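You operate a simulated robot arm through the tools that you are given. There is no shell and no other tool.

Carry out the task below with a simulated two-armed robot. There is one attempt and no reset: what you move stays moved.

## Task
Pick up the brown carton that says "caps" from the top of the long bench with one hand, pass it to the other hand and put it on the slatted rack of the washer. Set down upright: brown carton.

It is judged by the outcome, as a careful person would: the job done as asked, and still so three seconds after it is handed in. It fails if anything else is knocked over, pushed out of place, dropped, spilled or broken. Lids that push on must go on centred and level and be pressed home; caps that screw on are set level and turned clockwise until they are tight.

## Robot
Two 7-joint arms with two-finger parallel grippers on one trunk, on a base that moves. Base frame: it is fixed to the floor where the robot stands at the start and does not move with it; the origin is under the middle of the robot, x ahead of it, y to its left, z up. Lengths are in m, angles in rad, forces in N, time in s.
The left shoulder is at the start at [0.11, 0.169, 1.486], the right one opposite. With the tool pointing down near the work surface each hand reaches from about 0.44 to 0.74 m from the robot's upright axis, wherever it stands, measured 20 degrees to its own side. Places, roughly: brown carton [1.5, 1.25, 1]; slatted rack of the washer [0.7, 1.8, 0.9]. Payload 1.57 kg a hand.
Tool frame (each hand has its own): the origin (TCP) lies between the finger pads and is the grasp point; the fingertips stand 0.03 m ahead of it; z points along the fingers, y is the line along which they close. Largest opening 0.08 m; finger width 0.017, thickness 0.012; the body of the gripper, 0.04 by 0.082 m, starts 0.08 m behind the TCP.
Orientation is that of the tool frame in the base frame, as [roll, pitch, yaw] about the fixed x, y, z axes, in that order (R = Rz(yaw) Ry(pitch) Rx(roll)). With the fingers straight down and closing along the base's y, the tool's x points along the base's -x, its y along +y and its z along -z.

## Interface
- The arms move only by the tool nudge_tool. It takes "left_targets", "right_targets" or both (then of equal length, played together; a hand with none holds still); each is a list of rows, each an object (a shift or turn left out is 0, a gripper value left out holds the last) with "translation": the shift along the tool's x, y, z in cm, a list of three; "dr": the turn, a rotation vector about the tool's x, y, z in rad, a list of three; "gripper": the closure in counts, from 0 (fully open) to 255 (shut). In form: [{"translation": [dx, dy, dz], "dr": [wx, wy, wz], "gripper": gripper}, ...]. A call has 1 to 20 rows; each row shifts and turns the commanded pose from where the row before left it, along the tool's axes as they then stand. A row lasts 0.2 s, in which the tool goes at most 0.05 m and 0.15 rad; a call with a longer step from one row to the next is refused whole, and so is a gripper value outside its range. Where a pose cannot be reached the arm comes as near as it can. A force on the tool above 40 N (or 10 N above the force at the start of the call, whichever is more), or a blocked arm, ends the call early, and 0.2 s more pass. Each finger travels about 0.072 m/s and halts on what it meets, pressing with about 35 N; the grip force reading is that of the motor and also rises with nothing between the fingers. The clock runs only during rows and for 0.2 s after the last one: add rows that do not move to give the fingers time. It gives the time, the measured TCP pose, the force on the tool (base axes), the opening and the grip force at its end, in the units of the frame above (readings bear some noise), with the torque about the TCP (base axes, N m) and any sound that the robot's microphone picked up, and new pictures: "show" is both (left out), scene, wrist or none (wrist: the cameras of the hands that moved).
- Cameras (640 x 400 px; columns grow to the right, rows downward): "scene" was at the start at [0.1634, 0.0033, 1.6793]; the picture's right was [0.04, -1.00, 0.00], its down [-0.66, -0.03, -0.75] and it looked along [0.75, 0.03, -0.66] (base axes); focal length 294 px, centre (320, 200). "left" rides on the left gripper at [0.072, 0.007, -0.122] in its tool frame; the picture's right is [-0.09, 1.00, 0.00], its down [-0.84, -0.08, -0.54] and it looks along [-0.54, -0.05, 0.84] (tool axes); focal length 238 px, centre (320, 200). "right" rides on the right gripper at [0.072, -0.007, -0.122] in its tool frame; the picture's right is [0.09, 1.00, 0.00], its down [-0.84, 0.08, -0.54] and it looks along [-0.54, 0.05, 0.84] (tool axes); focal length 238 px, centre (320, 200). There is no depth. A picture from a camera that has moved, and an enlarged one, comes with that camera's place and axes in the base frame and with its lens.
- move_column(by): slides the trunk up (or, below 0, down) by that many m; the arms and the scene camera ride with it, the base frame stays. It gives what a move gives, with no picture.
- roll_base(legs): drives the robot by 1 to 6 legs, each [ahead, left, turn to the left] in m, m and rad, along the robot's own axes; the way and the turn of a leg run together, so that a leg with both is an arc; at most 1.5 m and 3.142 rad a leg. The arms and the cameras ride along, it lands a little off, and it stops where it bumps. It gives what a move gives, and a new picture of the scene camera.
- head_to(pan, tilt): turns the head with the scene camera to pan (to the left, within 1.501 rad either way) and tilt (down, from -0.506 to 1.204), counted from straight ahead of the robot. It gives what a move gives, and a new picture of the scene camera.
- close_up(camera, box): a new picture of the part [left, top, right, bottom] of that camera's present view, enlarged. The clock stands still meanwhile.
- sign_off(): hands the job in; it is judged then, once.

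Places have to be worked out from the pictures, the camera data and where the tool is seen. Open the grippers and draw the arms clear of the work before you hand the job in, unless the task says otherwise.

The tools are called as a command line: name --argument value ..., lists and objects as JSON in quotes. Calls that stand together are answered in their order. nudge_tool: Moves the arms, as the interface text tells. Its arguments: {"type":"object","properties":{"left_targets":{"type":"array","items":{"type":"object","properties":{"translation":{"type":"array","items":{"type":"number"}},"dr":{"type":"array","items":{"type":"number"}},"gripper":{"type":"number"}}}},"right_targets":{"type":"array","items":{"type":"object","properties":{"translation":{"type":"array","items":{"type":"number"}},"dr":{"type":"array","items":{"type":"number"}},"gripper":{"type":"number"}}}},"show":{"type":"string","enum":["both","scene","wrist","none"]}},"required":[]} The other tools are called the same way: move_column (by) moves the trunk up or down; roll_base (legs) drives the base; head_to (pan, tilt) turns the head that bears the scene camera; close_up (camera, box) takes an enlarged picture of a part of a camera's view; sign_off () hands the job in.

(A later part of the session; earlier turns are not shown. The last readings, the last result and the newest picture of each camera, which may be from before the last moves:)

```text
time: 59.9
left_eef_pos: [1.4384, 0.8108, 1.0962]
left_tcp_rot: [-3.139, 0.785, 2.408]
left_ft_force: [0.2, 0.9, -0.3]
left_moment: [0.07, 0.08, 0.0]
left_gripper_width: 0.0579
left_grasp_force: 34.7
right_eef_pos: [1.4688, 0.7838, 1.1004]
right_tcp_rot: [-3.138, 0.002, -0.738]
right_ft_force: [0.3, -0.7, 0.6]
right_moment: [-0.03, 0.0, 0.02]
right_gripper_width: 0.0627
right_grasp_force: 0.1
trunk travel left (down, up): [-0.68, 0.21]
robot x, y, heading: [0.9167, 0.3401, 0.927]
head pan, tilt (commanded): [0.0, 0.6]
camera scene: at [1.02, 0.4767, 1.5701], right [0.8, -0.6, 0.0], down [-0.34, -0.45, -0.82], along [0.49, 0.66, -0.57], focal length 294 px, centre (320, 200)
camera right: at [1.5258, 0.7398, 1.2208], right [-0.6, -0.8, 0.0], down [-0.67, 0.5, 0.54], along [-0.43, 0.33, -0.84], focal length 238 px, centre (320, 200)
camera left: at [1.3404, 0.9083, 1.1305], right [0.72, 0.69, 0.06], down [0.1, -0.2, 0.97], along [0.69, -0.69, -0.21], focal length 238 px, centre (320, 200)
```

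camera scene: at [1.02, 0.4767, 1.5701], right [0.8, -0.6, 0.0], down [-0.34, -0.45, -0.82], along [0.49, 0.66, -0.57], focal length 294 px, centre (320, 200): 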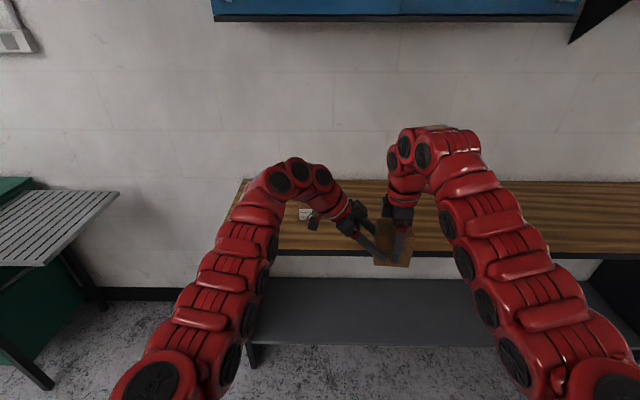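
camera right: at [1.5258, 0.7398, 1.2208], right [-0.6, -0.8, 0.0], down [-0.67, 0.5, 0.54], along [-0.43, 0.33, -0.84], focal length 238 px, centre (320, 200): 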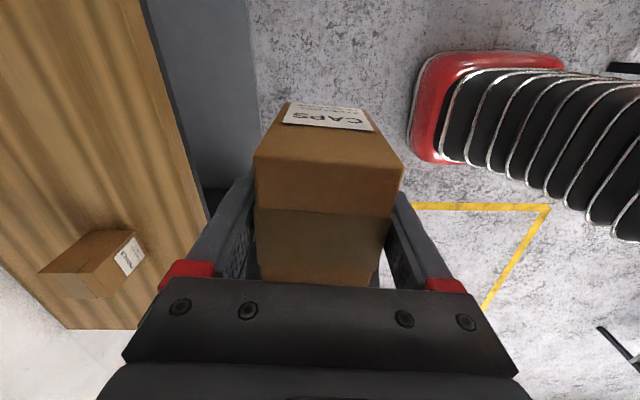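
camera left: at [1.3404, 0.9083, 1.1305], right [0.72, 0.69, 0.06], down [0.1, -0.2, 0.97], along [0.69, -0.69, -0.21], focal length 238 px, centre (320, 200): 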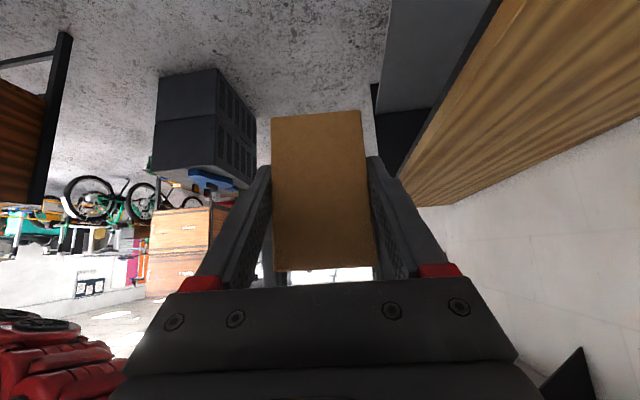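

The left moment reading (0.07, 0.08) matches the carton's weight hanging on the left hand, with no sag. I open the right gripper fully and draw the right hand straight up away from the carton.

nudge_tool --right_targets '[{"gripper": 0}, {"gripper": 0}, {"translation": [0, 0, -1]}, {"translation": [0, 0, -1.5]}, {"translation": [0, 0, -1.5]}, {"translation": [0, 0, -2]}, {"translation": [0, 0, -2]}, {"translation": [0, 0, -2]}, {"translation": [0, 0, -2]}, {"translation": [0, 0, 0]}]'

close_up --camera "scene" --box '[300, 140, 460, 290]'

```text
time: 61.6
left_eef_pos: [1.4365, 0.8191, 1.0962]
left_tcp_rot: [3.13, 0.785, 2.414]
left_ft_force: [2.7, 1.5, -3.3]
left_moment: [0.07, 0.1, 0.09]
left_gripper_width: 0.0588
left_grasp_force: 35.1
right_eef_pos: [1.4788, 0.8021, 1.138]
right_tcp_rot: [3.132, -0.001, -0.736]
right_ft_force: [-2.0, -1.4, 0.9]
right_moment: [-0.07, 0.12, -0.01]
right_gripper_width: 0.0801
right_grasp_force: 0.2
right hand out of reach, approached as far as the arm can: row 5, 6, 7, 8
trunk travel left (down, up): [-0.68, 0.21]
robot x, y, heading: [0.9202, 0.3408, 0.929]
head pan, tilt (commanded): [0.0, 0.6]
stopped in row 8 (left hand): the force on the tool passed its limit at 42 N (the readings are from after the stop); the commanded pose is now the measured one
camera scene: at [1.0191, 0.478, 1.57], right [0.8, -0.6, 0.0], down [-0.34, -0.45, -0.82], along [0.49, 0.66, -0.57], focal length 294 px, centre (320, 200)
camera right: at [1.537, 0.7589, 1.2587], right [-0.6, -0.8, 0.01], down [-0.67, 0.51, 0.54], along [-0.44, 0.32, -0.84], focal length 238 px, centre (320, 200)
```

scene: 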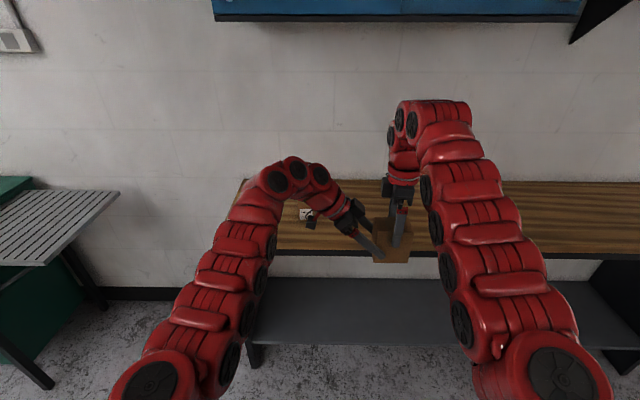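
right: 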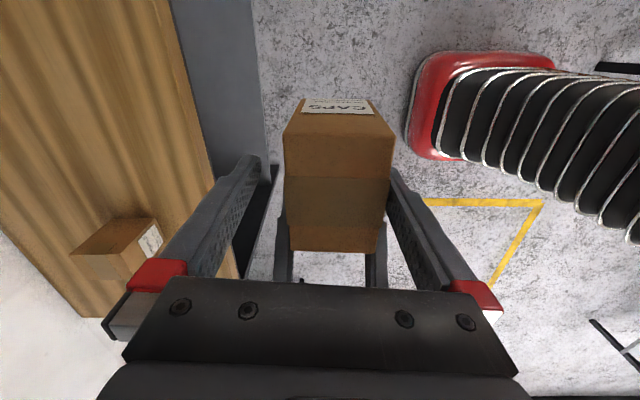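

```text
2.67 times, centred on (380, 215) of scene
camera zoom: at [1.0191, 0.478, 1.57], right [0.8, -0.6, 0.0], down [-0.34, -0.45, -0.82], along [0.49, 0.66, -0.57], focal length 783 px, centre (160, 160)
```

zoom: 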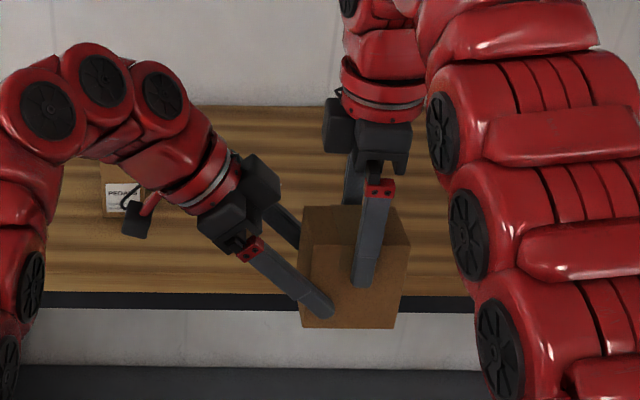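

Raising the right hand hit its reach limit and it drifted forward 2 cm, its finger nudging the carton (the move stopped itself); the left hand still grips it. I bring the right hand back down and re-centre it on the carton, from where it can withdraw sideways to the right instead.

nudge_tool --right_targets '[{"translation": [0, 0.36, 0.9], "gripper": 0}, {"translation": [0, 0.36, 0.9]}, {"translation": [0, 0.36, 0.9]}, {"translation": [0, 0.36, 0.9]}, {"translation": [0, 0, 0]}]'

close_up --camera "scene" --box '[300, 140, 460, 290]'

```text
time: 62.8
left_eef_pos: [1.4364, 0.8183, 1.0972]
left_tcp_rot: [3.129, 0.785, 2.414]
left_ft_force: [-0.3, -0.7, -2.4]
left_moment: [0.08, 0.11, -0.02]
left_gripper_width: 0.0588
left_grasp_force: 34.7
right_eef_pos: [1.4685, 0.7902, 1.1017]
right_tcp_rot: [3.131, -0.002, -0.739]
right_ft_force: [-0.1, -0.3, 0.1]
right_moment: [0.0, 0.05, 0.01]
right_gripper_width: 0.0798
right_grasp_force: 0.1
trunk travel left (down, up): [-0.68, 0.21]
robot x, y, heading: [0.9176, 0.3435, 0.933]
head pan, tilt (commanded): [0.0, 0.6]
camera scene: at [1.0196, 0.4769, 1.5701], right [0.8, -0.6, 0.0], down [-0.34, -0.45, -0.82], along [0.49, 0.66, -0.57], focal length 294 px, centre (320, 200)
camera right: at [1.5273, 0.7474, 1.2227], right [-0.6, -0.8, 0.01], down [-0.67, 0.51, 0.54], along [-0.44, 0.32, -0.84], focal length 238 px, centre (320, 200)
```

scene: 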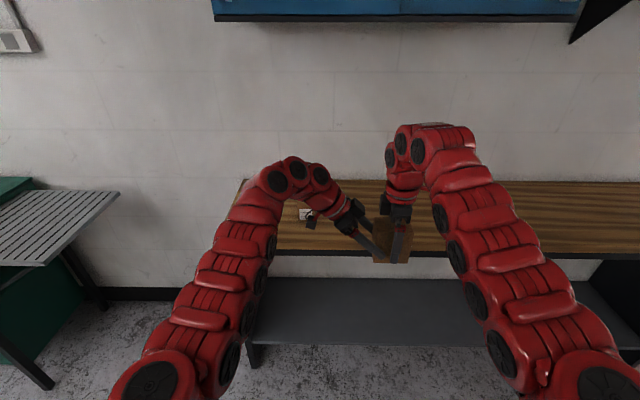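
right: 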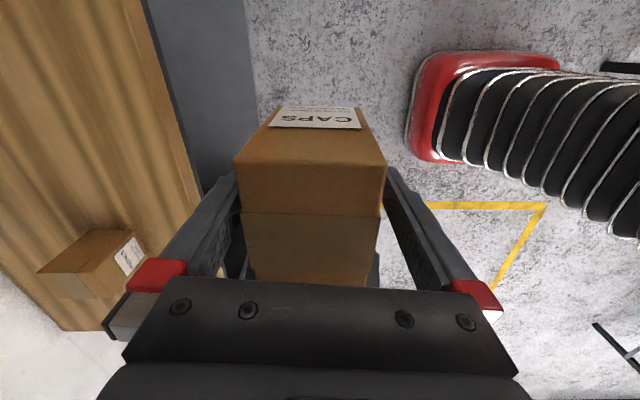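

```text
2.67 times, centred on (380, 215) of scene
camera zoom: at [1.0196, 0.4769, 1.5701], right [0.8, -0.6, 0.0], down [-0.34, -0.45, -0.82], along [0.49, 0.66, -0.57], focal length 783 px, centre (160, 160)
```

zoom: 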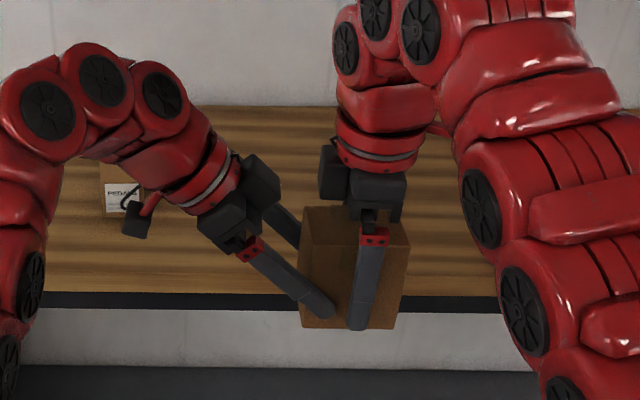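

Contact is gone (right force ~0) and the left hand carries 2.4 N. The carton sits about 6 mm off the right finger midline, so I re-centre by 0.55 cm and then slide the right hand out to the right along the carton's sides.

nudge_tool --right_targets '[{"translation": [0, -0.55, 0], "gripper": 0}, {"translation": [1.0, 0, 0]}, {"translation": [1.5, 0, 0]}, {"translation": [1.5, 0, 0]}, {"translation": [0, 0, 0]}]'

```text
time: 64.0
left_eef_pos: [1.4365, 0.8192, 1.0969]
left_tcp_rot: [3.13, 0.786, 2.415]
left_ft_force: [0.2, 0.4, -2.4]
left_moment: [0.1, 0.05, 0.03]
left_gripper_width: 0.0586
left_grasp_force: 35.6
right_eef_pos: [1.5032, 0.7671, 1.1028]
right_tcp_rot: [3.134, -0.004, -0.736]
right_ft_force: [0.1, 0.8, -0.6]
right_moment: [-0.02, -0.04, 0.0]
right_gripper_width: 0.08
right_grasp_force: 0.1
trunk travel left (down, up): [-0.68, 0.21]
robot x, y, heading: [0.9194, 0.3424, 0.931]
head pan, tilt (commanded): [0.0, 0.6]
camera scene: at [1.0196, 0.477, 1.5701], right [0.8, -0.6, 0.0], down [-0.34, -0.45, -0.82], along [0.49, 0.66, -0.57], focal length 294 px, centre (320, 200)
camera right: at [1.5612, 0.7232, 1.2229], right [-0.6, -0.8, 0.01], down [-0.67, 0.51, 0.54], along [-0.44, 0.32, -0.84], focal length 238 px, centre (320, 200)
```

scene: 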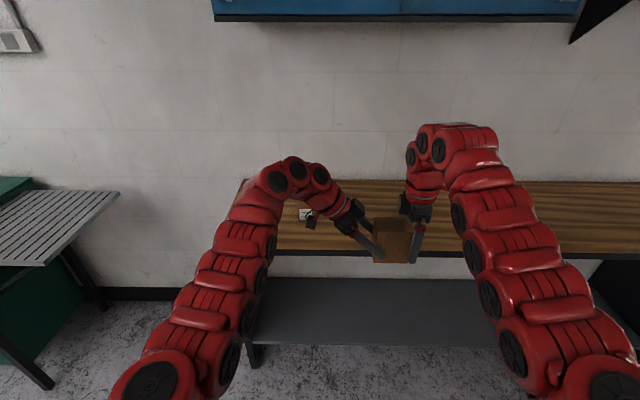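
right: 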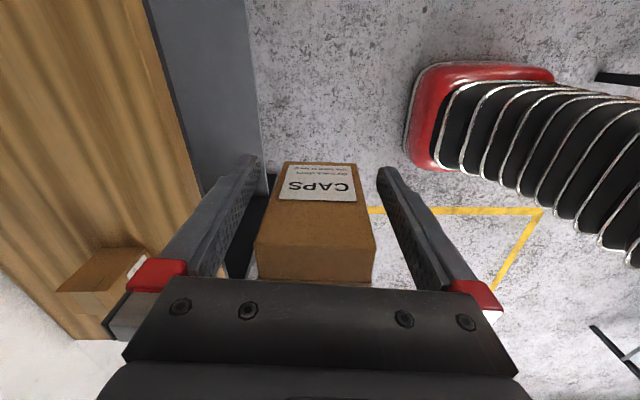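

The right hand is sliding off cleanly and the left still bears the load. I move the right hand another 14 cm to the right, clear of the carton.

nudge_tool --right_targets '[{"translation": [2, 0, 0]}, {"translation": [3, 0, 0]}, {"translation": [3, 0, 0]}, {"translation": [3, 0, 0]}, {"translation": [3, 0, 0]}, {"translation": [0, 0, 0]}]'

close_up --camera "scene" --box '[280, 140, 440, 290]'

close_up --camera "left" --box '[0, 0, 640, 400]'

```text
time: 65.4
left_eef_pos: [1.4375, 0.8194, 1.0974]
left_tcp_rot: [3.129, 0.785, 2.414]
left_ft_force: [0.3, -0.1, -2.4]
left_moment: [0.07, 0.02, 0.02]
left_gripper_width: 0.0584
left_grasp_force: 35.1
right_eef_pos: [1.6054, 0.6716, 1.1025]
right_tcp_rot: [3.132, -0.001, -0.736]
right_ft_force: [-0.3, 0.2, -0.2]
right_moment: [-0.01, -0.01, 0.02]
right_gripper_width: 0.0798
right_grasp_force: 0.1
trunk travel left (down, up): [-0.68, 0.21]
robot x, y, heading: [0.9233, 0.3405, 0.932]
head pan, tilt (commanded): [0.0, 0.6]
camera scene: at [1.0195, 0.477, 1.5701], right [0.8, -0.6, 0.0], down [-0.34, -0.45, -0.82], along [0.49, 0.66, -0.57], focal length 294 px, centre (320, 200)
camera right: at [1.6638, 0.6288, 1.2229], right [-0.6, -0.8, 0.01], down [-0.67, 0.51, 0.54], along [-0.44, 0.32, -0.84], focal length 238 px, centre (320, 200)
```

scene: 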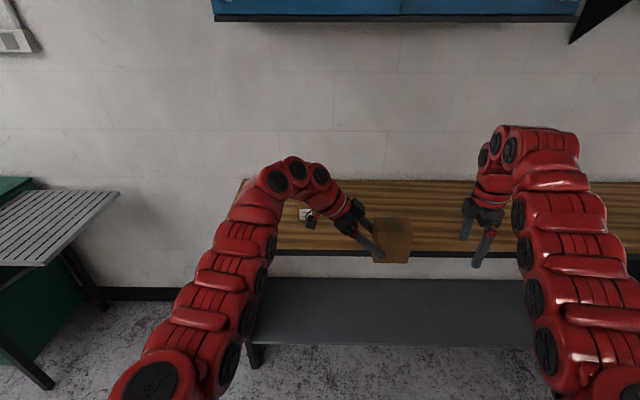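
right: 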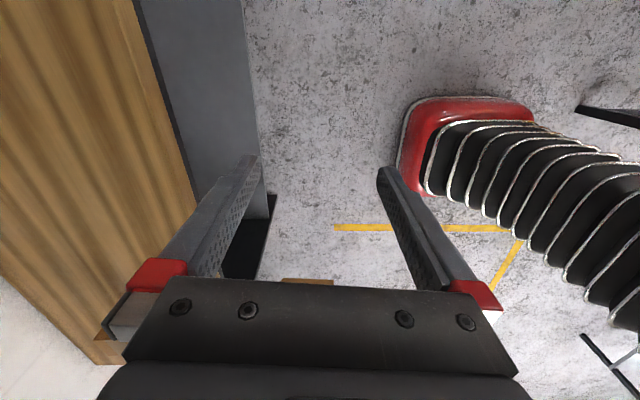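

```text
2.67 times, centred on (360, 215) of scene
camera zoom: at [1.0195, 0.477, 1.5701], right [0.8, -0.6, 0.0], down [-0.34, -0.45, -0.82], along [0.49, 0.66, -0.57], focal length 783 px, centre (213, 160)
```

zoom: 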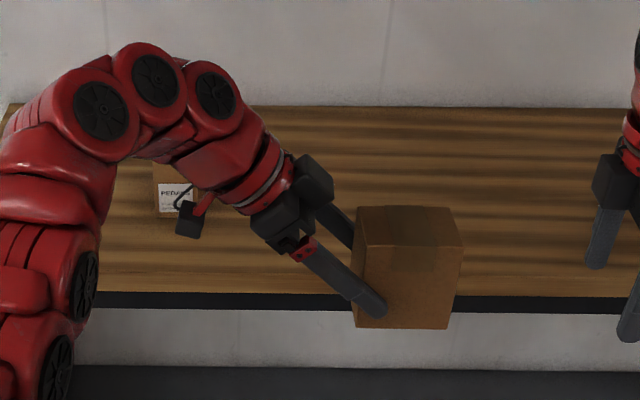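

```text
1.00 times, centred on (320, 200) of left (not enlarged: the box is as wide or as high as the picture)
camera zoom: at [1.3377, 0.9142, 1.1325], right [0.7, 0.71, 0.07], down [0.1, -0.2, 0.97], along [0.7, -0.68, -0.21], focal length 238 px, centre (320, 200)
```

zoom: 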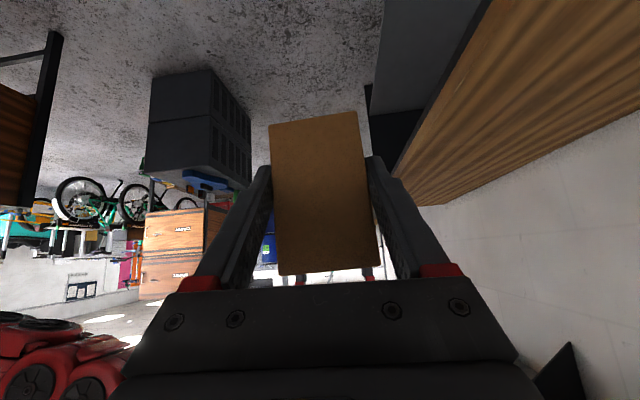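

The left hand holds the carton alone, upright within a few degrees. I now bring it about 18 cm to the left so it is near the robot's middle for the drive to the washer.

nudge_tool --left_targets '[{"translation": [0.8, 0, -0.8], "gripper": 255}, {"translation": [1.3, 0, -1.3]}, {"translation": [1.5, 0, -1.5]}, {"translation": [1.5, 0, -1.5]}, {"translation": [1.5, 0, -1.5]}, {"translation": [1.5, 0, -1.5]}, {"translation": [1.5, 0, -1.5]}, {"translation": [1.5, 0, -1.5]}, {"translation": [1.0, 0, -1.0]}, {"translation": [0.6, 0, -0.6]}, {"translation": [0, 0, 0]}]'

```text
time: 67.8
left_eef_pos: [1.3023, 0.937, 1.0993]
left_tcp_rot: [3.13, 0.783, 2.415]
left_ft_force: [-0.5, 0.4, -2.8]
left_moment: [0.04, 0.09, 0.0]
left_gripper_width: 0.0584
left_grasp_force: 35.0
right_eef_pos: [1.6062, 0.672, 1.1015]
right_tcp_rot: [3.134, 0.001, -0.736]
right_ft_force: [-0.2, 1.4, -0.5]
right_moment: [-0.01, 0.04, -0.02]
right_gripper_width: 0.08
right_grasp_force: 0.0
trunk travel left (down, up): [-0.68, 0.21]
robot x, y, heading: [0.9201, 0.342, 0.932]
head pan, tilt (commanded): [0.0, 0.6]
camera scene: at [1.0199, 0.4768, 1.5701], right [0.8, -0.6, 0.0], down [-0.34, -0.45, -0.82], along [0.49, 0.66, -0.57], focal length 294 px, centre (320, 200)
camera left: at [1.2033, 1.0312, 1.1333], right [0.7, 0.71, 0.07], down [0.1, -0.2, 0.97], along [0.7, -0.68, -0.21], focal length 238 px, centre (320, 200)
```

scene: 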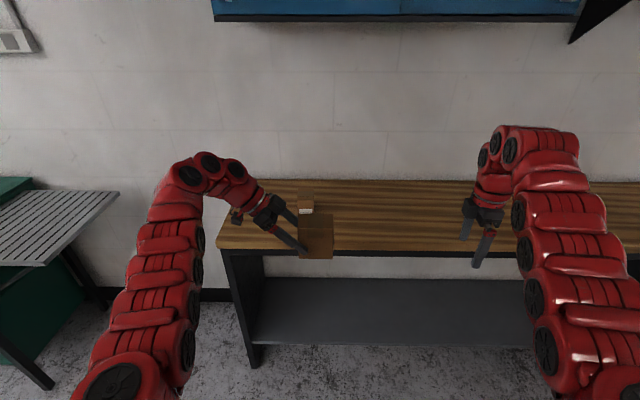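
left: 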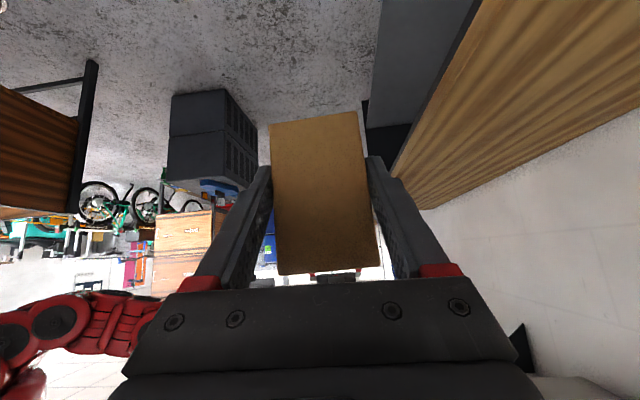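

The carton is unchanged in the grip and now near mid-line. I drive 0.95 m to the left, parallel to the wall, to come in front of the washer's rack.

roll_base --legs '[[0.0, 0.5, 0.0], [0.0, 0.45, 0.0]]'

```text
time: 73.1
left_eef_pos: [0.5486, 1.5012, 1.0978]
left_tcp_rot: [3.13, 0.786, 2.409]
left_ft_force: [0.1, 0.6, -2.4]
left_moment: [0.08, 0.06, -0.01]
left_gripper_width: 0.0582
left_grasp_force: 35.1
right_eef_pos: [0.8504, 1.236, 1.1036]
right_tcp_rot: [3.134, 0.0, -0.742]
right_ft_force: [0.2, -0.6, 0.6]
right_moment: [0.0, 0.01, 0.02]
right_gripper_width: 0.0799
right_grasp_force: 0.0
trunk travel left (down, up): [-0.68, 0.21]
robot x, y, heading: [0.1607, 0.9119, 0.921]
head pan, tilt (commanded): [0.0, 0.6]
camera scene: at [0.2638, 1.044, 1.5701], right [0.8, -0.6, 0.0], down [-0.34, -0.45, -0.82], along [0.5, 0.66, -0.57], focal length 294 px, centre (320, 200)
```

scene: 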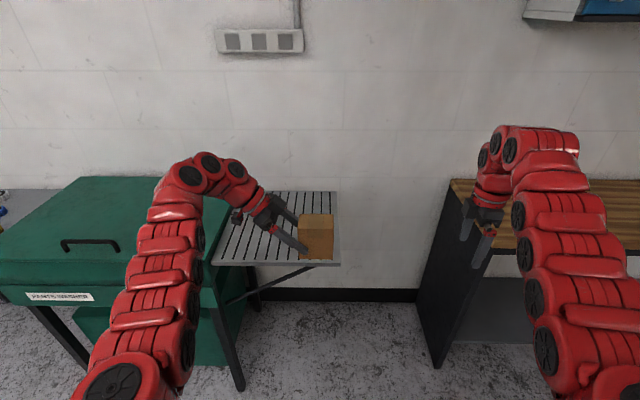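

The rack is now right ahead, apparently empty. I zoom in to measure it and check that nothing stands on it.

close_up --camera "scene" --box '[190, 170, 360, 300]'

close_up --camera "scene" --box '[0, 160, 360, 400]'

```text
3.08 times, centred on (275, 235) of scene
camera zoom: at [0.2638, 1.044, 1.5701], right [0.8, -0.6, 0.0], down [-0.34, -0.45, -0.82], along [0.5, 0.66, -0.57], focal length 904 px, centre (458, 92)
```

zoom: 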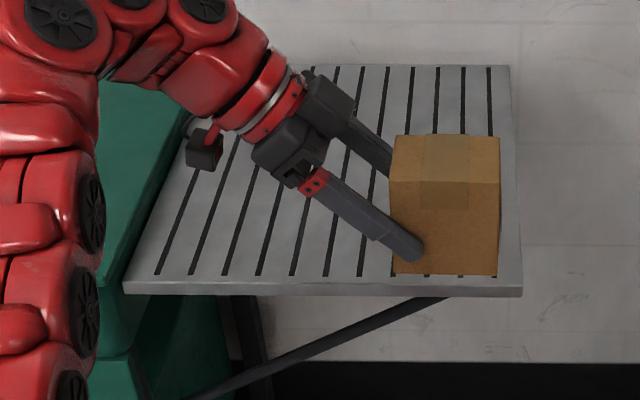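

```text
1.67 times, centred on (180, 280) of scene
camera zoom: at [0.2638, 1.044, 1.5701], right [0.8, -0.6, 0.0], down [-0.34, -0.45, -0.82], along [0.5, 0.66, -0.57], focal length 490 px, centre (553, 67)
```

zoom: 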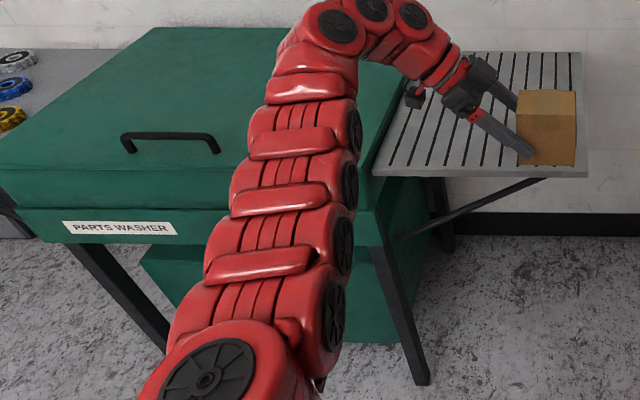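

The rack is empty: about 0.40 × 0.41 m, front edge 0.82 ahead, spanning 0.34 left to 0.07 right of the robot, near z 0.89; the washer lid is about level with it. I drive 0.29 ahead and 0.10 left to bring the carton over the rack well inside its edges.

roll_base --legs '[[0.15, 0.1, 0.0], [0.14, 0.0, 0.0]]'

close_up --camera "scene" --box '[160, 190, 400, 400]'

close_up --camera "left" --box '[0, 0, 640, 400]'

```text
time: 75.5
left_eef_pos: [0.6471, 1.793, 1.0994]
left_tcp_rot: [3.128, 0.785, 2.405]
left_ft_force: [-0.4, -0.5, -2.0]
left_moment: [0.12, 0.12, -0.03]
left_gripper_width: 0.0581
left_grasp_force: 34.8
right_eef_pos: [0.9475, 1.5275, 1.1029]
right_tcp_rot: [3.133, 0.001, -0.742]
right_ft_force: [-0.2, 0.4, 0.3]
right_moment: [-0.01, 0.03, -0.01]
right_gripper_width: 0.08
right_grasp_force: 0.1
trunk travel left (down, up): [-0.68, 0.21]
robot x, y, heading: [0.2627, 1.2017, 0.92]
head pan, tilt (commanded): [0.0, 0.6]
camera scene: at [0.3607, 1.3353, 1.5703], right [0.8, -0.6, 0.0], down [-0.34, -0.45, -0.83], along [0.5, 0.66, -0.56], focal length 294 px, centre (320, 200)
```

scene: 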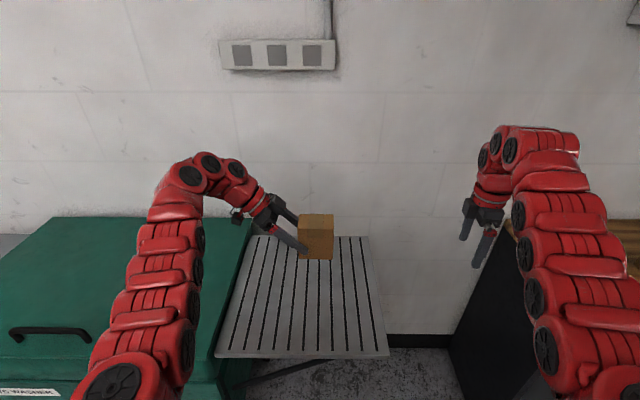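

```text
1.90 times, centred on (280, 295) of scene
camera zoom: at [0.3607, 1.3353, 1.5703], right [0.8, -0.6, 0.0], down [-0.34, -0.45, -0.83], along [0.5, 0.66, -0.56], focal length 560 px, centre (396, 19)
```

zoom: 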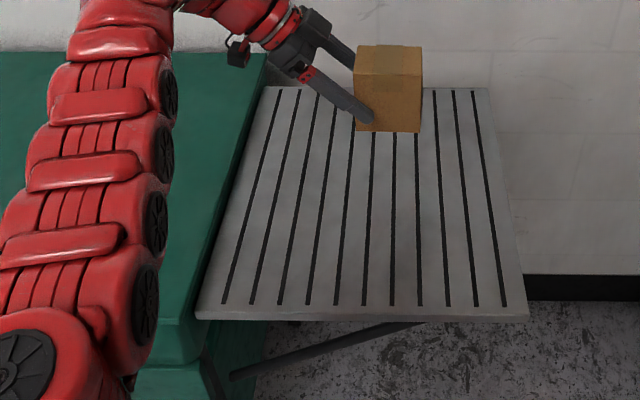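

```text
1.00 times, centred on (320, 200) of left (not enlarged: the box is as wide or as high as the picture)
camera zoom: at [0.5479, 1.8888, 1.134], right [0.71, 0.7, 0.07], down [0.1, -0.2, 0.97], along [0.7, -0.68, -0.21], focal length 238 px, centre (320, 200)
```

zoom: 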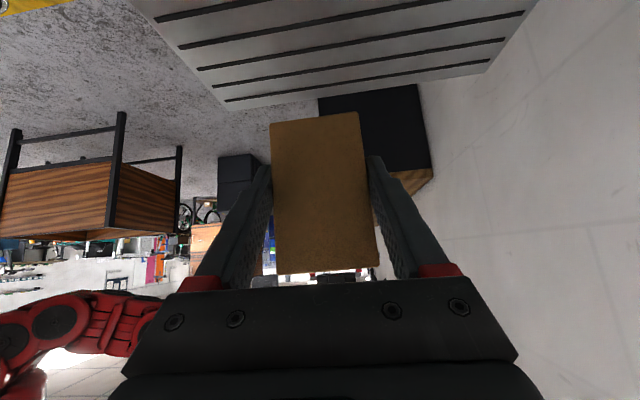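

The carton hangs over the rack: about 0.17 m from the front edge, 0.17 from the right edge, base near z 1.047, rack top near 0.88–0.90. I lower the trunk 0.10 m first, which brings both arms straight down.

move_column --by -0.1

close_up --camera "left" --box '[0, 0, 640, 400]'

close_up --camera "scene" --box '[0, 0, 640, 400]'

```text
time: 76.8
left_eef_pos: [0.6473, 1.7945, 0.9978]
left_tcp_rot: [3.129, 0.785, 2.406]
left_ft_force: [-0.7, -0.8, -2.2]
left_moment: [0.05, 0.08, -0.01]
left_gripper_width: 0.0581
left_grasp_force: 34.6
right_eef_pos: [0.9481, 1.5277, 1.0029]
right_tcp_rot: [3.134, -0.002, -0.744]
right_ft_force: [0.1, 0.2, 0.2]
right_moment: [-0.04, 0.02, 0.02]
right_gripper_width: 0.0801
right_grasp_force: 0.1
trunk travel left (down, up): [-0.58, 0.31]
robot x, y, heading: [0.2589, 1.1992, 0.924]
head pan, tilt (commanded): [0.0, 0.6]
```

```text
1.00 times, centred on (320, 200) of left (not enlarged: the box is as wide or as high as the picture)
camera zoom: at [0.5482, 1.8895, 1.0336], right [0.71, 0.7, 0.07], down [0.1, -0.2, 0.97], along [0.7, -0.68, -0.21], focal length 238 px, centre (320, 200)
```

zoom: 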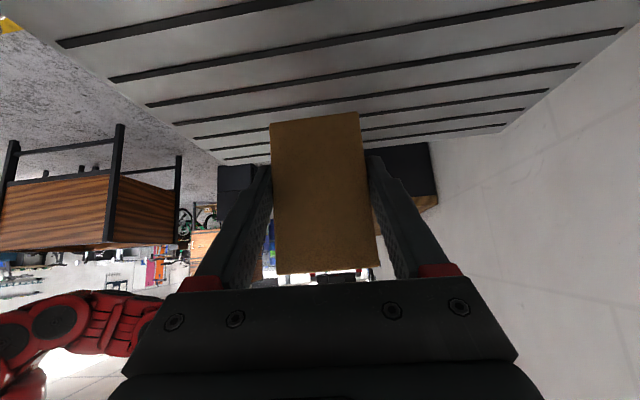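

```text
1.00 times, centred on (320, 200) of scene (not enlarged: the box is as wide or as high as the picture)
camera zoom: at [0.3611, 1.3362, 1.4702], right [0.8, -0.6, 0.0], down [-0.34, -0.45, -0.83], along [0.5, 0.66, -0.56], focal length 294 px, centre (320, 200)
```

zoom: 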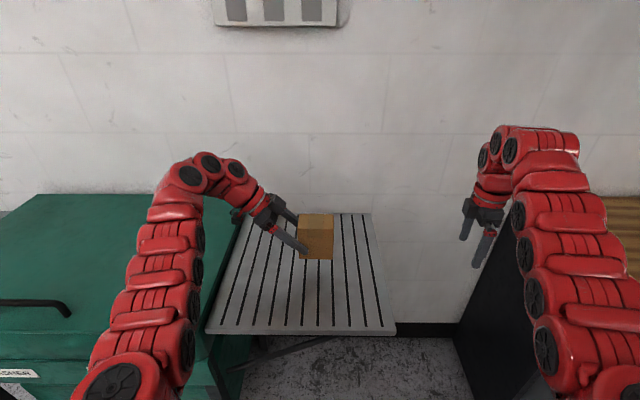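

From both cameras the rack top comes out at z ≈ 0.885, so the carton's base is about 6 cm above it. I lower the trunk another 3.5 cm and then feel for contact with fine arm moves.

move_column --by -0.035

nudge_tool --left_targets '[{"translation": [0.28, 0, 0.28], "gripper": 255}, {"translation": [0.28, 0, 0.28]}, {"translation": [0.28, 0, 0.28]}, {"translation": [0, 0, 0]}]'

```text
time: 77.6
left_eef_pos: [0.6466, 1.793, 0.9631]
left_tcp_rot: [3.129, 0.785, 2.406]
left_ft_force: [0.1, -0.6, -2.5]
left_moment: [0.04, 0.03, 0.01]
left_gripper_width: 0.0582
left_grasp_force: 35.2
right_eef_pos: [0.9485, 1.5265, 0.9675]
right_tcp_rot: [3.132, -0.002, -0.742]
right_ft_force: [0.3, 1.1, -0.8]
right_moment: [-0.01, -0.01, 0.0]
right_gripper_width: 0.08
right_grasp_force: 0.0
trunk travel left (down, up): [-0.545, 0.345]
robot x, y, heading: [0.2573, 1.2045, 0.925]
head pan, tilt (commanded): [0.0, 0.6]
```

```text
time: 78.6
left_eef_pos: [0.6474, 1.794, 0.9506]
left_tcp_rot: [3.13, 0.784, 2.409]
left_ft_force: [-0.1, 0.8, -3.0]
left_moment: [0.07, 0.07, -0.01]
left_gripper_width: 0.058
left_grasp_force: 34.3
right_eef_pos: [0.9484, 1.5267, 0.9675]
right_tcp_rot: [3.133, -0.002, -0.744]
right_ft_force: [0.6, -0.3, -0.5]
right_moment: [-0.03, 0.02, 0.0]
right_gripper_width: 0.0801
right_grasp_force: 0.1
trunk travel left (down, up): [-0.545, 0.345]
robot x, y, heading: [0.261, 1.2051, 0.923]
head pan, tilt (commanded): [0.0, 0.6]
camera scene: at [0.3615, 1.3365, 1.4351], right [0.8, -0.6, 0.0], down [-0.34, -0.45, -0.82], along [0.5, 0.66, -0.57], focal length 294 px, centre (320, 200)
camera left: at [0.5485, 1.89, 0.9864], right [0.71, 0.7, 0.07], down [0.1, -0.2, 0.97], along [0.7, -0.68, -0.21], focal length 238 px, centre (320, 200)
```

scene: 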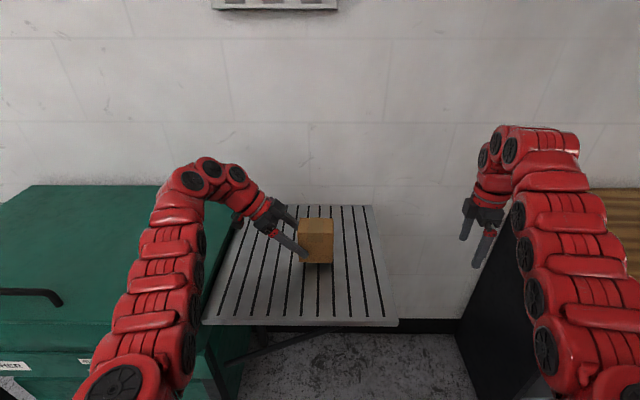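
left: 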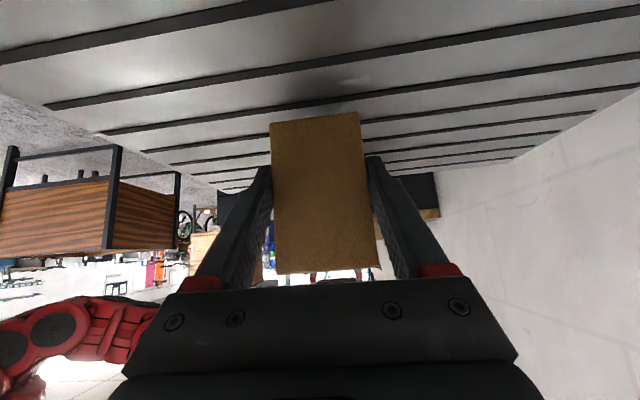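

The carton's base is now about 1–1.5 cm above the slats, with its shadow closing in. I go on down in 2–3 mm steps and watch the force.

nudge_tool --left_targets '[{"translation": [0.18, 0, 0.18]}, {"translation": [0.18, 0, 0.18]}, {"translation": [0.18, 0, 0.18]}, {"translation": [0, 0, 0]}]'

close_up --camera "scene" --box '[220, 190, 380, 290]'

```text
time: 79.6
left_eef_pos: [0.6461, 1.7931, 0.9445]
left_tcp_rot: [3.132, 0.785, 2.409]
left_ft_force: [0.2, -0.1, -2.5]
left_moment: [0.03, 0.05, -0.03]
left_gripper_width: 0.058
left_grasp_force: 34.0
right_eef_pos: [0.9492, 1.5273, 0.9671]
right_tcp_rot: [3.132, -0.003, -0.744]
right_ft_force: [-0.4, -0.6, -0.3]
right_moment: [-0.01, -0.03, -0.01]
right_gripper_width: 0.0801
right_grasp_force: 0.0
trunk travel left (down, up): [-0.545, 0.345]
robot x, y, heading: [0.2574, 1.202, 0.917]
head pan, tilt (commanded): [0.0, 0.6]
camera scene: at [0.3615, 1.3366, 1.4351], right [0.8, -0.6, 0.0], down [-0.34, -0.45, -0.82], along [0.5, 0.66, -0.57], focal length 294 px, centre (320, 200)
camera left: at [0.5476, 1.8895, 0.979], right [0.71, 0.7, 0.07], down [0.1, -0.2, 0.97], along [0.7, -0.68, -0.21], focal length 238 px, centre (320, 200)
```

scene: 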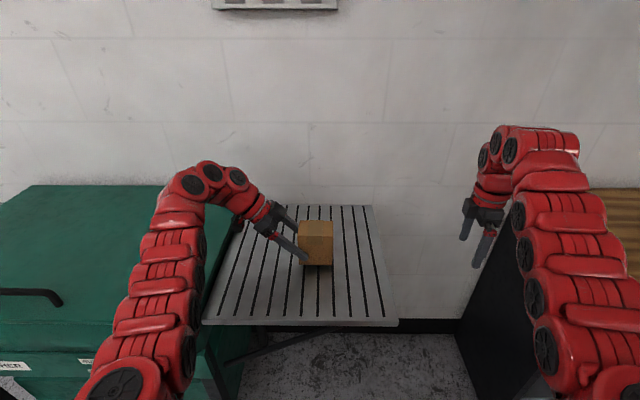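
left: 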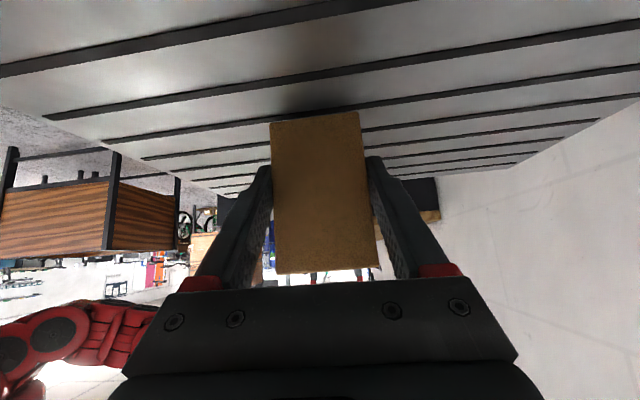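

```text
4.00 times, centred on (300, 240) of scene
camera zoom: at [0.3615, 1.3366, 1.4351], right [0.8, -0.6, 0.0], down [-0.34, -0.45, -0.82], along [0.5, 0.66, -0.57], focal length 1175 px, centre (400, 40)
```

zoom: 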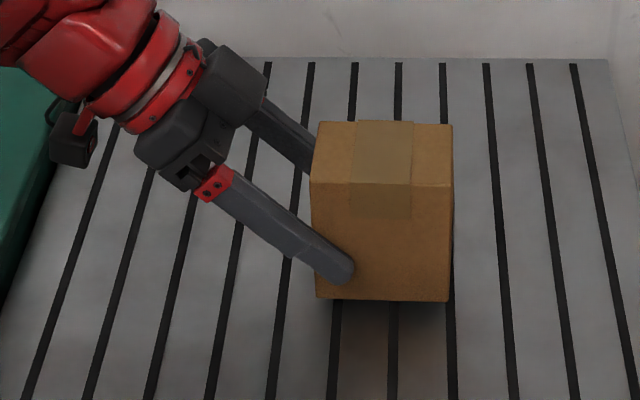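

No contact yet; a shadow below the front edge shows a gap of around a centimetre. I keep lowering in small steps.

nudge_tool --left_targets '[{"translation": [0.15, 0, 0.15]}, {"translation": [0.15, 0, 0.15]}, {"translation": [0.15, 0, 0.15]}, {"translation": [0, 0, 0]}]' --show "wrist"

close_up --camera "scene" --box '[220, 190, 380, 290]'

```text
time: 80.6
left_eef_pos: [0.6468, 1.7935, 0.9372]
left_tcp_rot: [3.129, 0.784, 2.409]
left_ft_force: [0.0, 0.4, -3.0]
left_moment: [0.07, 0.05, 0.01]
left_gripper_width: 0.0581
left_grasp_force: 34.8
right_eef_pos: [0.9481, 1.5279, 0.9676]
right_tcp_rot: [3.133, 0.0, -0.744]
right_ft_force: [-0.4, -0.6, -0.5]
right_moment: [-0.01, -0.03, 0.02]
right_gripper_width: 0.08
right_grasp_force: 0.1
trunk travel left (down, up): [-0.545, 0.345]
robot x, y, heading: [0.2592, 1.2026, 0.923]
head pan, tilt (commanded): [0.0, 0.6]
camera left: at [0.5487, 1.89, 0.9723], right [0.71, 0.7, 0.07], down [0.1, -0.2, 0.97], along [0.7, -0.68, -0.21], focal length 238 px, centre (320, 200)
```

left: 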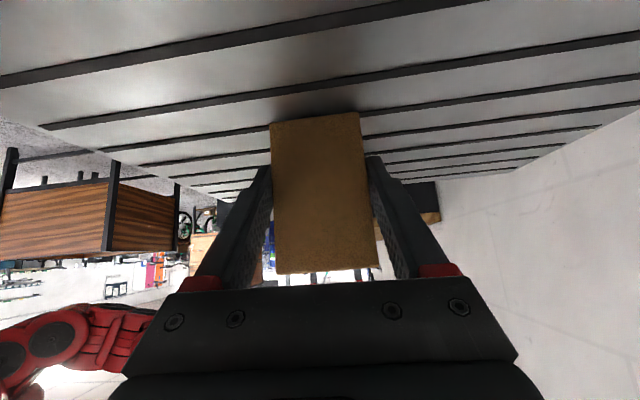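

```text
4.00 times, centred on (300, 240) of scene
camera zoom: at [0.3615, 1.3366, 1.4351], right [0.8, -0.6, 0.0], down [-0.34, -0.45, -0.82], along [0.5, 0.66, -0.57], focal length 1175 px, centre (400, 40)
```

zoom: 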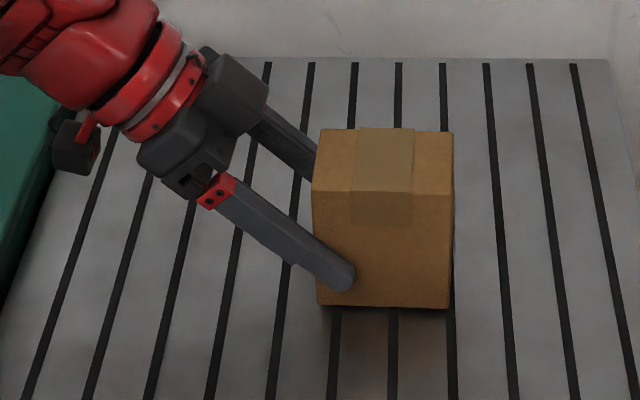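

Still hanging free (about −2.5 N), the shadow now very tight under the front edge. I continue with 2 mm steps until the force shows touch-down.

nudge_tool --left_targets '[{"translation": [0.14, 0, 0.14]}, {"translation": [0.14, 0, 0.14]}, {"translation": [0.14, 0, 0.14]}, {"translation": [0, 0, 0]}]' --show "wrist"

close_up --camera "scene" --box '[220, 190, 380, 290]'

```text
time: 81.6
left_eef_pos: [0.6463, 1.7943, 0.9328]
left_tcp_rot: [3.122, 0.784, 2.402]
left_ft_force: [0.9, 5.1, 15.9]
left_moment: [0.52, -0.07, 0.08]
left_gripper_width: 0.0579
left_grasp_force: 35.0
right_eef_pos: [0.947, 1.5269, 0.9683]
right_tcp_rot: [3.135, -0.003, -0.742]
right_ft_force: [-0.4, -0.4, 0.4]
right_moment: [-0.01, 0.0, 0.03]
right_gripper_width: 0.0802
right_grasp_force: 0.0
trunk travel left (down, up): [-0.545, 0.345]
robot x, y, heading: [0.2579, 1.1988, 0.924]
head pan, tilt (commanded): [0.0, 0.6]
camera left: at [0.5476, 1.8894, 0.9687], right [0.71, 0.7, 0.08], down [0.1, -0.21, 0.97], along [0.7, -0.68, -0.21], focal length 238 px, centre (320, 200)
```

left: 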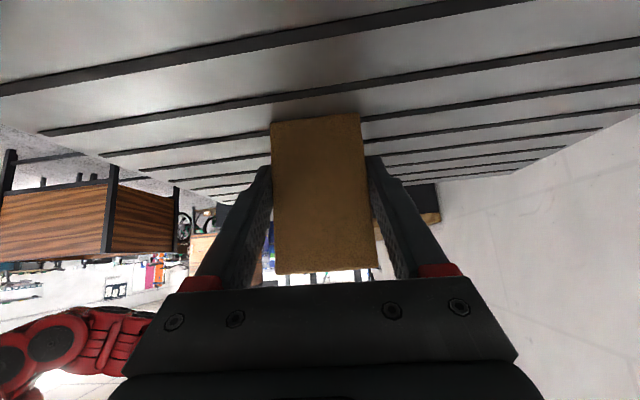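

```text
4.00 times, centred on (300, 240) of scene
camera zoom: at [0.3602, 1.3352, 1.4356], right [0.8, -0.6, 0.0], down [-0.34, -0.45, -0.83], along [0.5, 0.66, -0.56], focal length 1175 px, centre (400, 40)
```

zoom: 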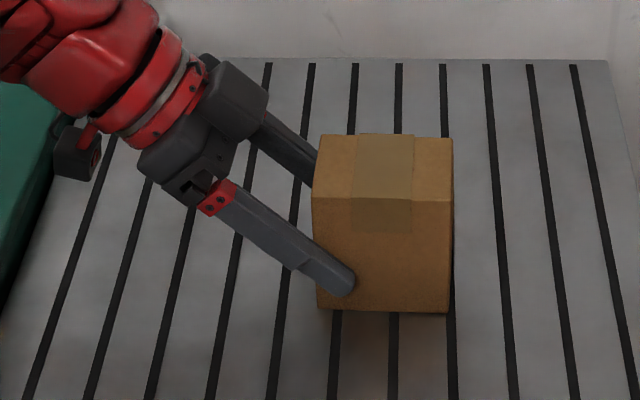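

Touch-down: the force rose to +16 N, contact first along the wall-side edge (about 1° of tilt). I ease up 1 mm to take off the push before releasing.

nudge_tool --left_targets '[{"translation": [-0.07, 0, -0.07]}, {"translation": [0, 0, 0]}]' --show "none"

```text
time: 82.2
left_eef_pos: [0.6463, 1.7931, 0.9338]
left_tcp_rot: [3.126, 0.785, 2.406]
left_ft_force: [3.2, 6.4, 16.8]
left_moment: [0.38, -0.5, 0.28]
left_gripper_width: 0.0578
left_grasp_force: 35.9
right_eef_pos: [0.947, 1.527, 0.9691]
right_tcp_rot: [3.134, -0.002, -0.744]
right_ft_force: [-0.7, -0.6, 0.5]
right_moment: [-0.03, -0.01, 0.01]
right_gripper_width: 0.0801
right_grasp_force: 0.0
trunk travel left (down, up): [-0.545, 0.345]
robot x, y, heading: [0.2588, 1.2036, 0.923]
head pan, tilt (commanded): [0.0, 0.6]
```

The push remains near 17 N; I ease up another 1.5 mm.

nudge_tool --left_targets '[{"translation": [-0.05, 0, -0.05]}, {"translation": [-0.05, 0, -0.05]}, {"translation": [0, 0, 0]}]' --show "wrist"

close_up --camera "scene" --box '[260, 200, 360, 280]'

```text
time: 83.0
left_eef_pos: [0.6461, 1.7935, 0.9329]
left_tcp_rot: [3.13, 0.785, 2.408]
left_ft_force: [0.7, 5.6, 9.8]
left_moment: [0.23, -0.55, 0.26]
left_gripper_width: 0.0578
left_grasp_force: 34.7
right_eef_pos: [0.947, 1.5275, 0.9668]
right_tcp_rot: [3.133, -0.001, -0.743]
right_ft_force: [0.9, 0.2, -1.2]
right_moment: [-0.01, 0.01, -0.02]
right_gripper_width: 0.0801
right_grasp_force: 0.1
trunk travel left (down, up): [-0.545, 0.345]
robot x, y, heading: [0.2605, 1.2031, 0.925]
head pan, tilt (commanded): [0.0, 0.6]
camera left: at [0.5478, 1.8891, 0.9687], right [0.71, 0.7, 0.07], down [0.1, -0.2, 0.97], along [0.7, -0.68, -0.21], focal length 238 px, centre (320, 200)
```

left: 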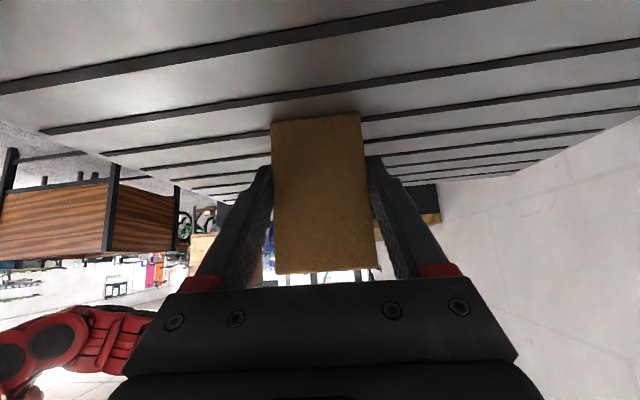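

```text
5.00 times, centred on (310, 240) of scene
camera zoom: at [0.3606, 1.3361, 1.4351], right [0.8, -0.6, 0.0], down [-0.34, -0.45, -0.83], along [0.5, 0.66, -0.56], focal length 1469 px, centre (370, 0)
```

zoom: 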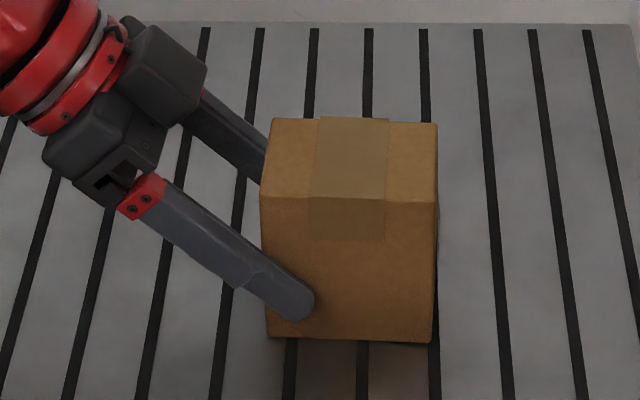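

The push is down to about 10 N and the carton stands square on the slats. I ease one more millimetre and open the left gripper just slightly to let it settle.

nudge_tool --left_targets '[{"translation": [-0.06, 0, -0.06], "gripper": 255}, {"translation": [0, 0, 0], "gripper": 65}, {"translation": [0, 0, 0], "gripper": 58}, {"translation": [0, 0, 0], "gripper": 50}, {"translation": [0, 0, 0], "gripper": 50}]' --show "wrist"

close_up --camera "scene" --box '[260, 200, 360, 280]'

```text
time: 84.2
left_eef_pos: [0.6478, 1.7933, 0.9334]
left_tcp_rot: [3.129, 0.784, 2.41]
left_ft_force: [-0.1, 0.0, -0.2]
left_moment: [0.0, -0.01, 0.03]
left_gripper_width: 0.0643
left_grasp_force: 0.1
right_eef_pos: [0.9491, 1.5281, 0.9666]
right_tcp_rot: [3.134, -0.001, -0.744]
right_ft_force: [-0.1, 0.3, 0.7]
right_moment: [0.02, 0.02, -0.01]
right_gripper_width: 0.0799
right_grasp_force: 0.2
trunk travel left (down, up): [-0.545, 0.345]
robot x, y, heading: [0.2598, 1.2026, 0.924]
head pan, tilt (commanded): [0.0, 0.6]
camera left: at [0.5488, 1.8894, 0.9693], right [0.71, 0.7, 0.07], down [0.1, -0.2, 0.97], along [0.7, -0.68, -0.21], focal length 238 px, centre (320, 200)
```

left: 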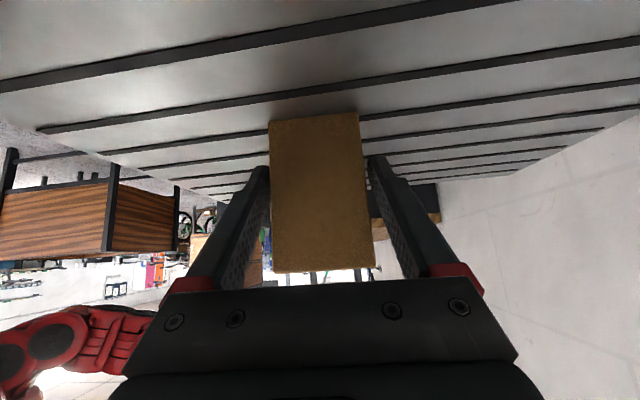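

```text
5.00 times, centred on (310, 240) of scene
camera zoom: at [0.3613, 1.3363, 1.4351], right [0.8, -0.6, 0.0], down [-0.34, -0.45, -0.82], along [0.5, 0.66, -0.57], focal length 1469 px, centre (370, 0)
```

zoom: 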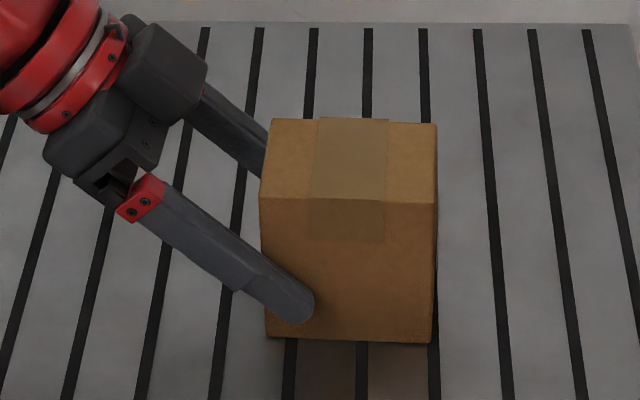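

The carton stands by itself with the left force at zero. I open the left gripper fully and back off just 1 cm along the fingers, checking that the arm follows truly.

nudge_tool --left_targets '[{"gripper": 0}, {"gripper": 0}, {"translation": [0, 0, -0.5], "gripper": 0}, {"translation": [0, 0, -0.5]}, {"translation": [0, 0, 0]}]' --show "wrist"

```text
time: 85.4
left_eef_pos: [0.6417, 1.7987, 0.9408]
left_tcp_rot: [3.13, 0.784, 2.409]
left_ft_force: [0.4, -0.2, -0.1]
left_moment: [-0.01, 0.0, -0.04]
left_gripper_width: 0.0798
left_grasp_force: 0.0
right_eef_pos: [0.9486, 1.5273, 0.9666]
right_tcp_rot: [3.131, -0.002, -0.744]
right_ft_force: [-0.3, -0.8, -0.1]
right_moment: [0.01, 0.01, -0.01]
right_gripper_width: 0.0801
right_grasp_force: 0.1
trunk travel left (down, up): [-0.545, 0.345]
robot x, y, heading: [0.257, 1.2006, 0.927]
head pan, tilt (commanded): [0.0, 0.6]
camera left: at [0.5433, 1.8942, 0.9764], right [0.71, 0.7, 0.07], down [0.1, -0.2, 0.97], along [0.7, -0.68, -0.21], focal length 238 px, centre (320, 200)
```

left: 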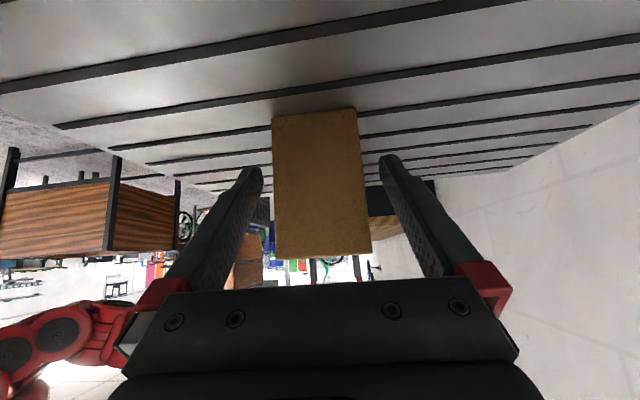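

The arm followed exactly and there is clear space on both sides of the carton. I continue 3 cm further out.

nudge_tool --left_targets '[{"translation": [0, 0, -1]}, {"translation": [0, 0, -1]}, {"translation": [0, 0, -1]}, {"translation": [0, 0, 0]}]' --show "wrist"

```text
time: 86.4
left_eef_pos: [0.625, 1.8132, 0.9626]
left_tcp_rot: [3.127, 0.786, 2.408]
left_ft_force: [0.3, -0.6, -0.3]
left_moment: [0.0, -0.02, 0.0]
left_gripper_width: 0.08
left_grasp_force: 0.2
right_eef_pos: [0.9499, 1.5275, 0.966]
right_tcp_rot: [3.132, 0.0, -0.744]
right_ft_force: [0.6, 0.2, -0.1]
right_moment: [0.02, 0.03, 0.01]
right_gripper_width: 0.0798
right_grasp_force: 0.0
trunk travel left (down, up): [-0.545, 0.345]
robot x, y, heading: [0.2623, 1.2024, 0.922]
head pan, tilt (commanded): [0.0, 0.6]
camera left: at [0.5264, 1.9086, 0.9978], right [0.71, 0.7, 0.07], down [0.1, -0.2, 0.97], along [0.7, -0.68, -0.21], focal length 238 px, centre (320, 200)
```

left: 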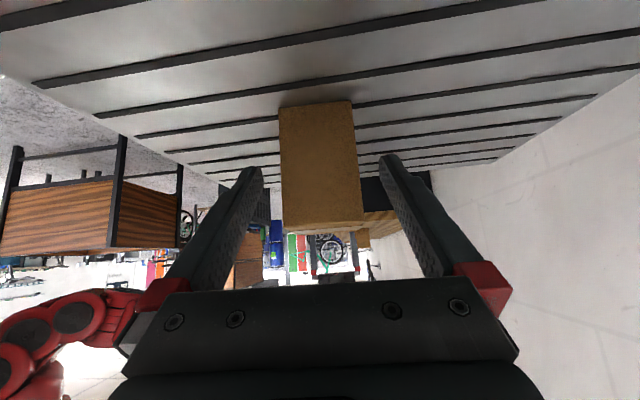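

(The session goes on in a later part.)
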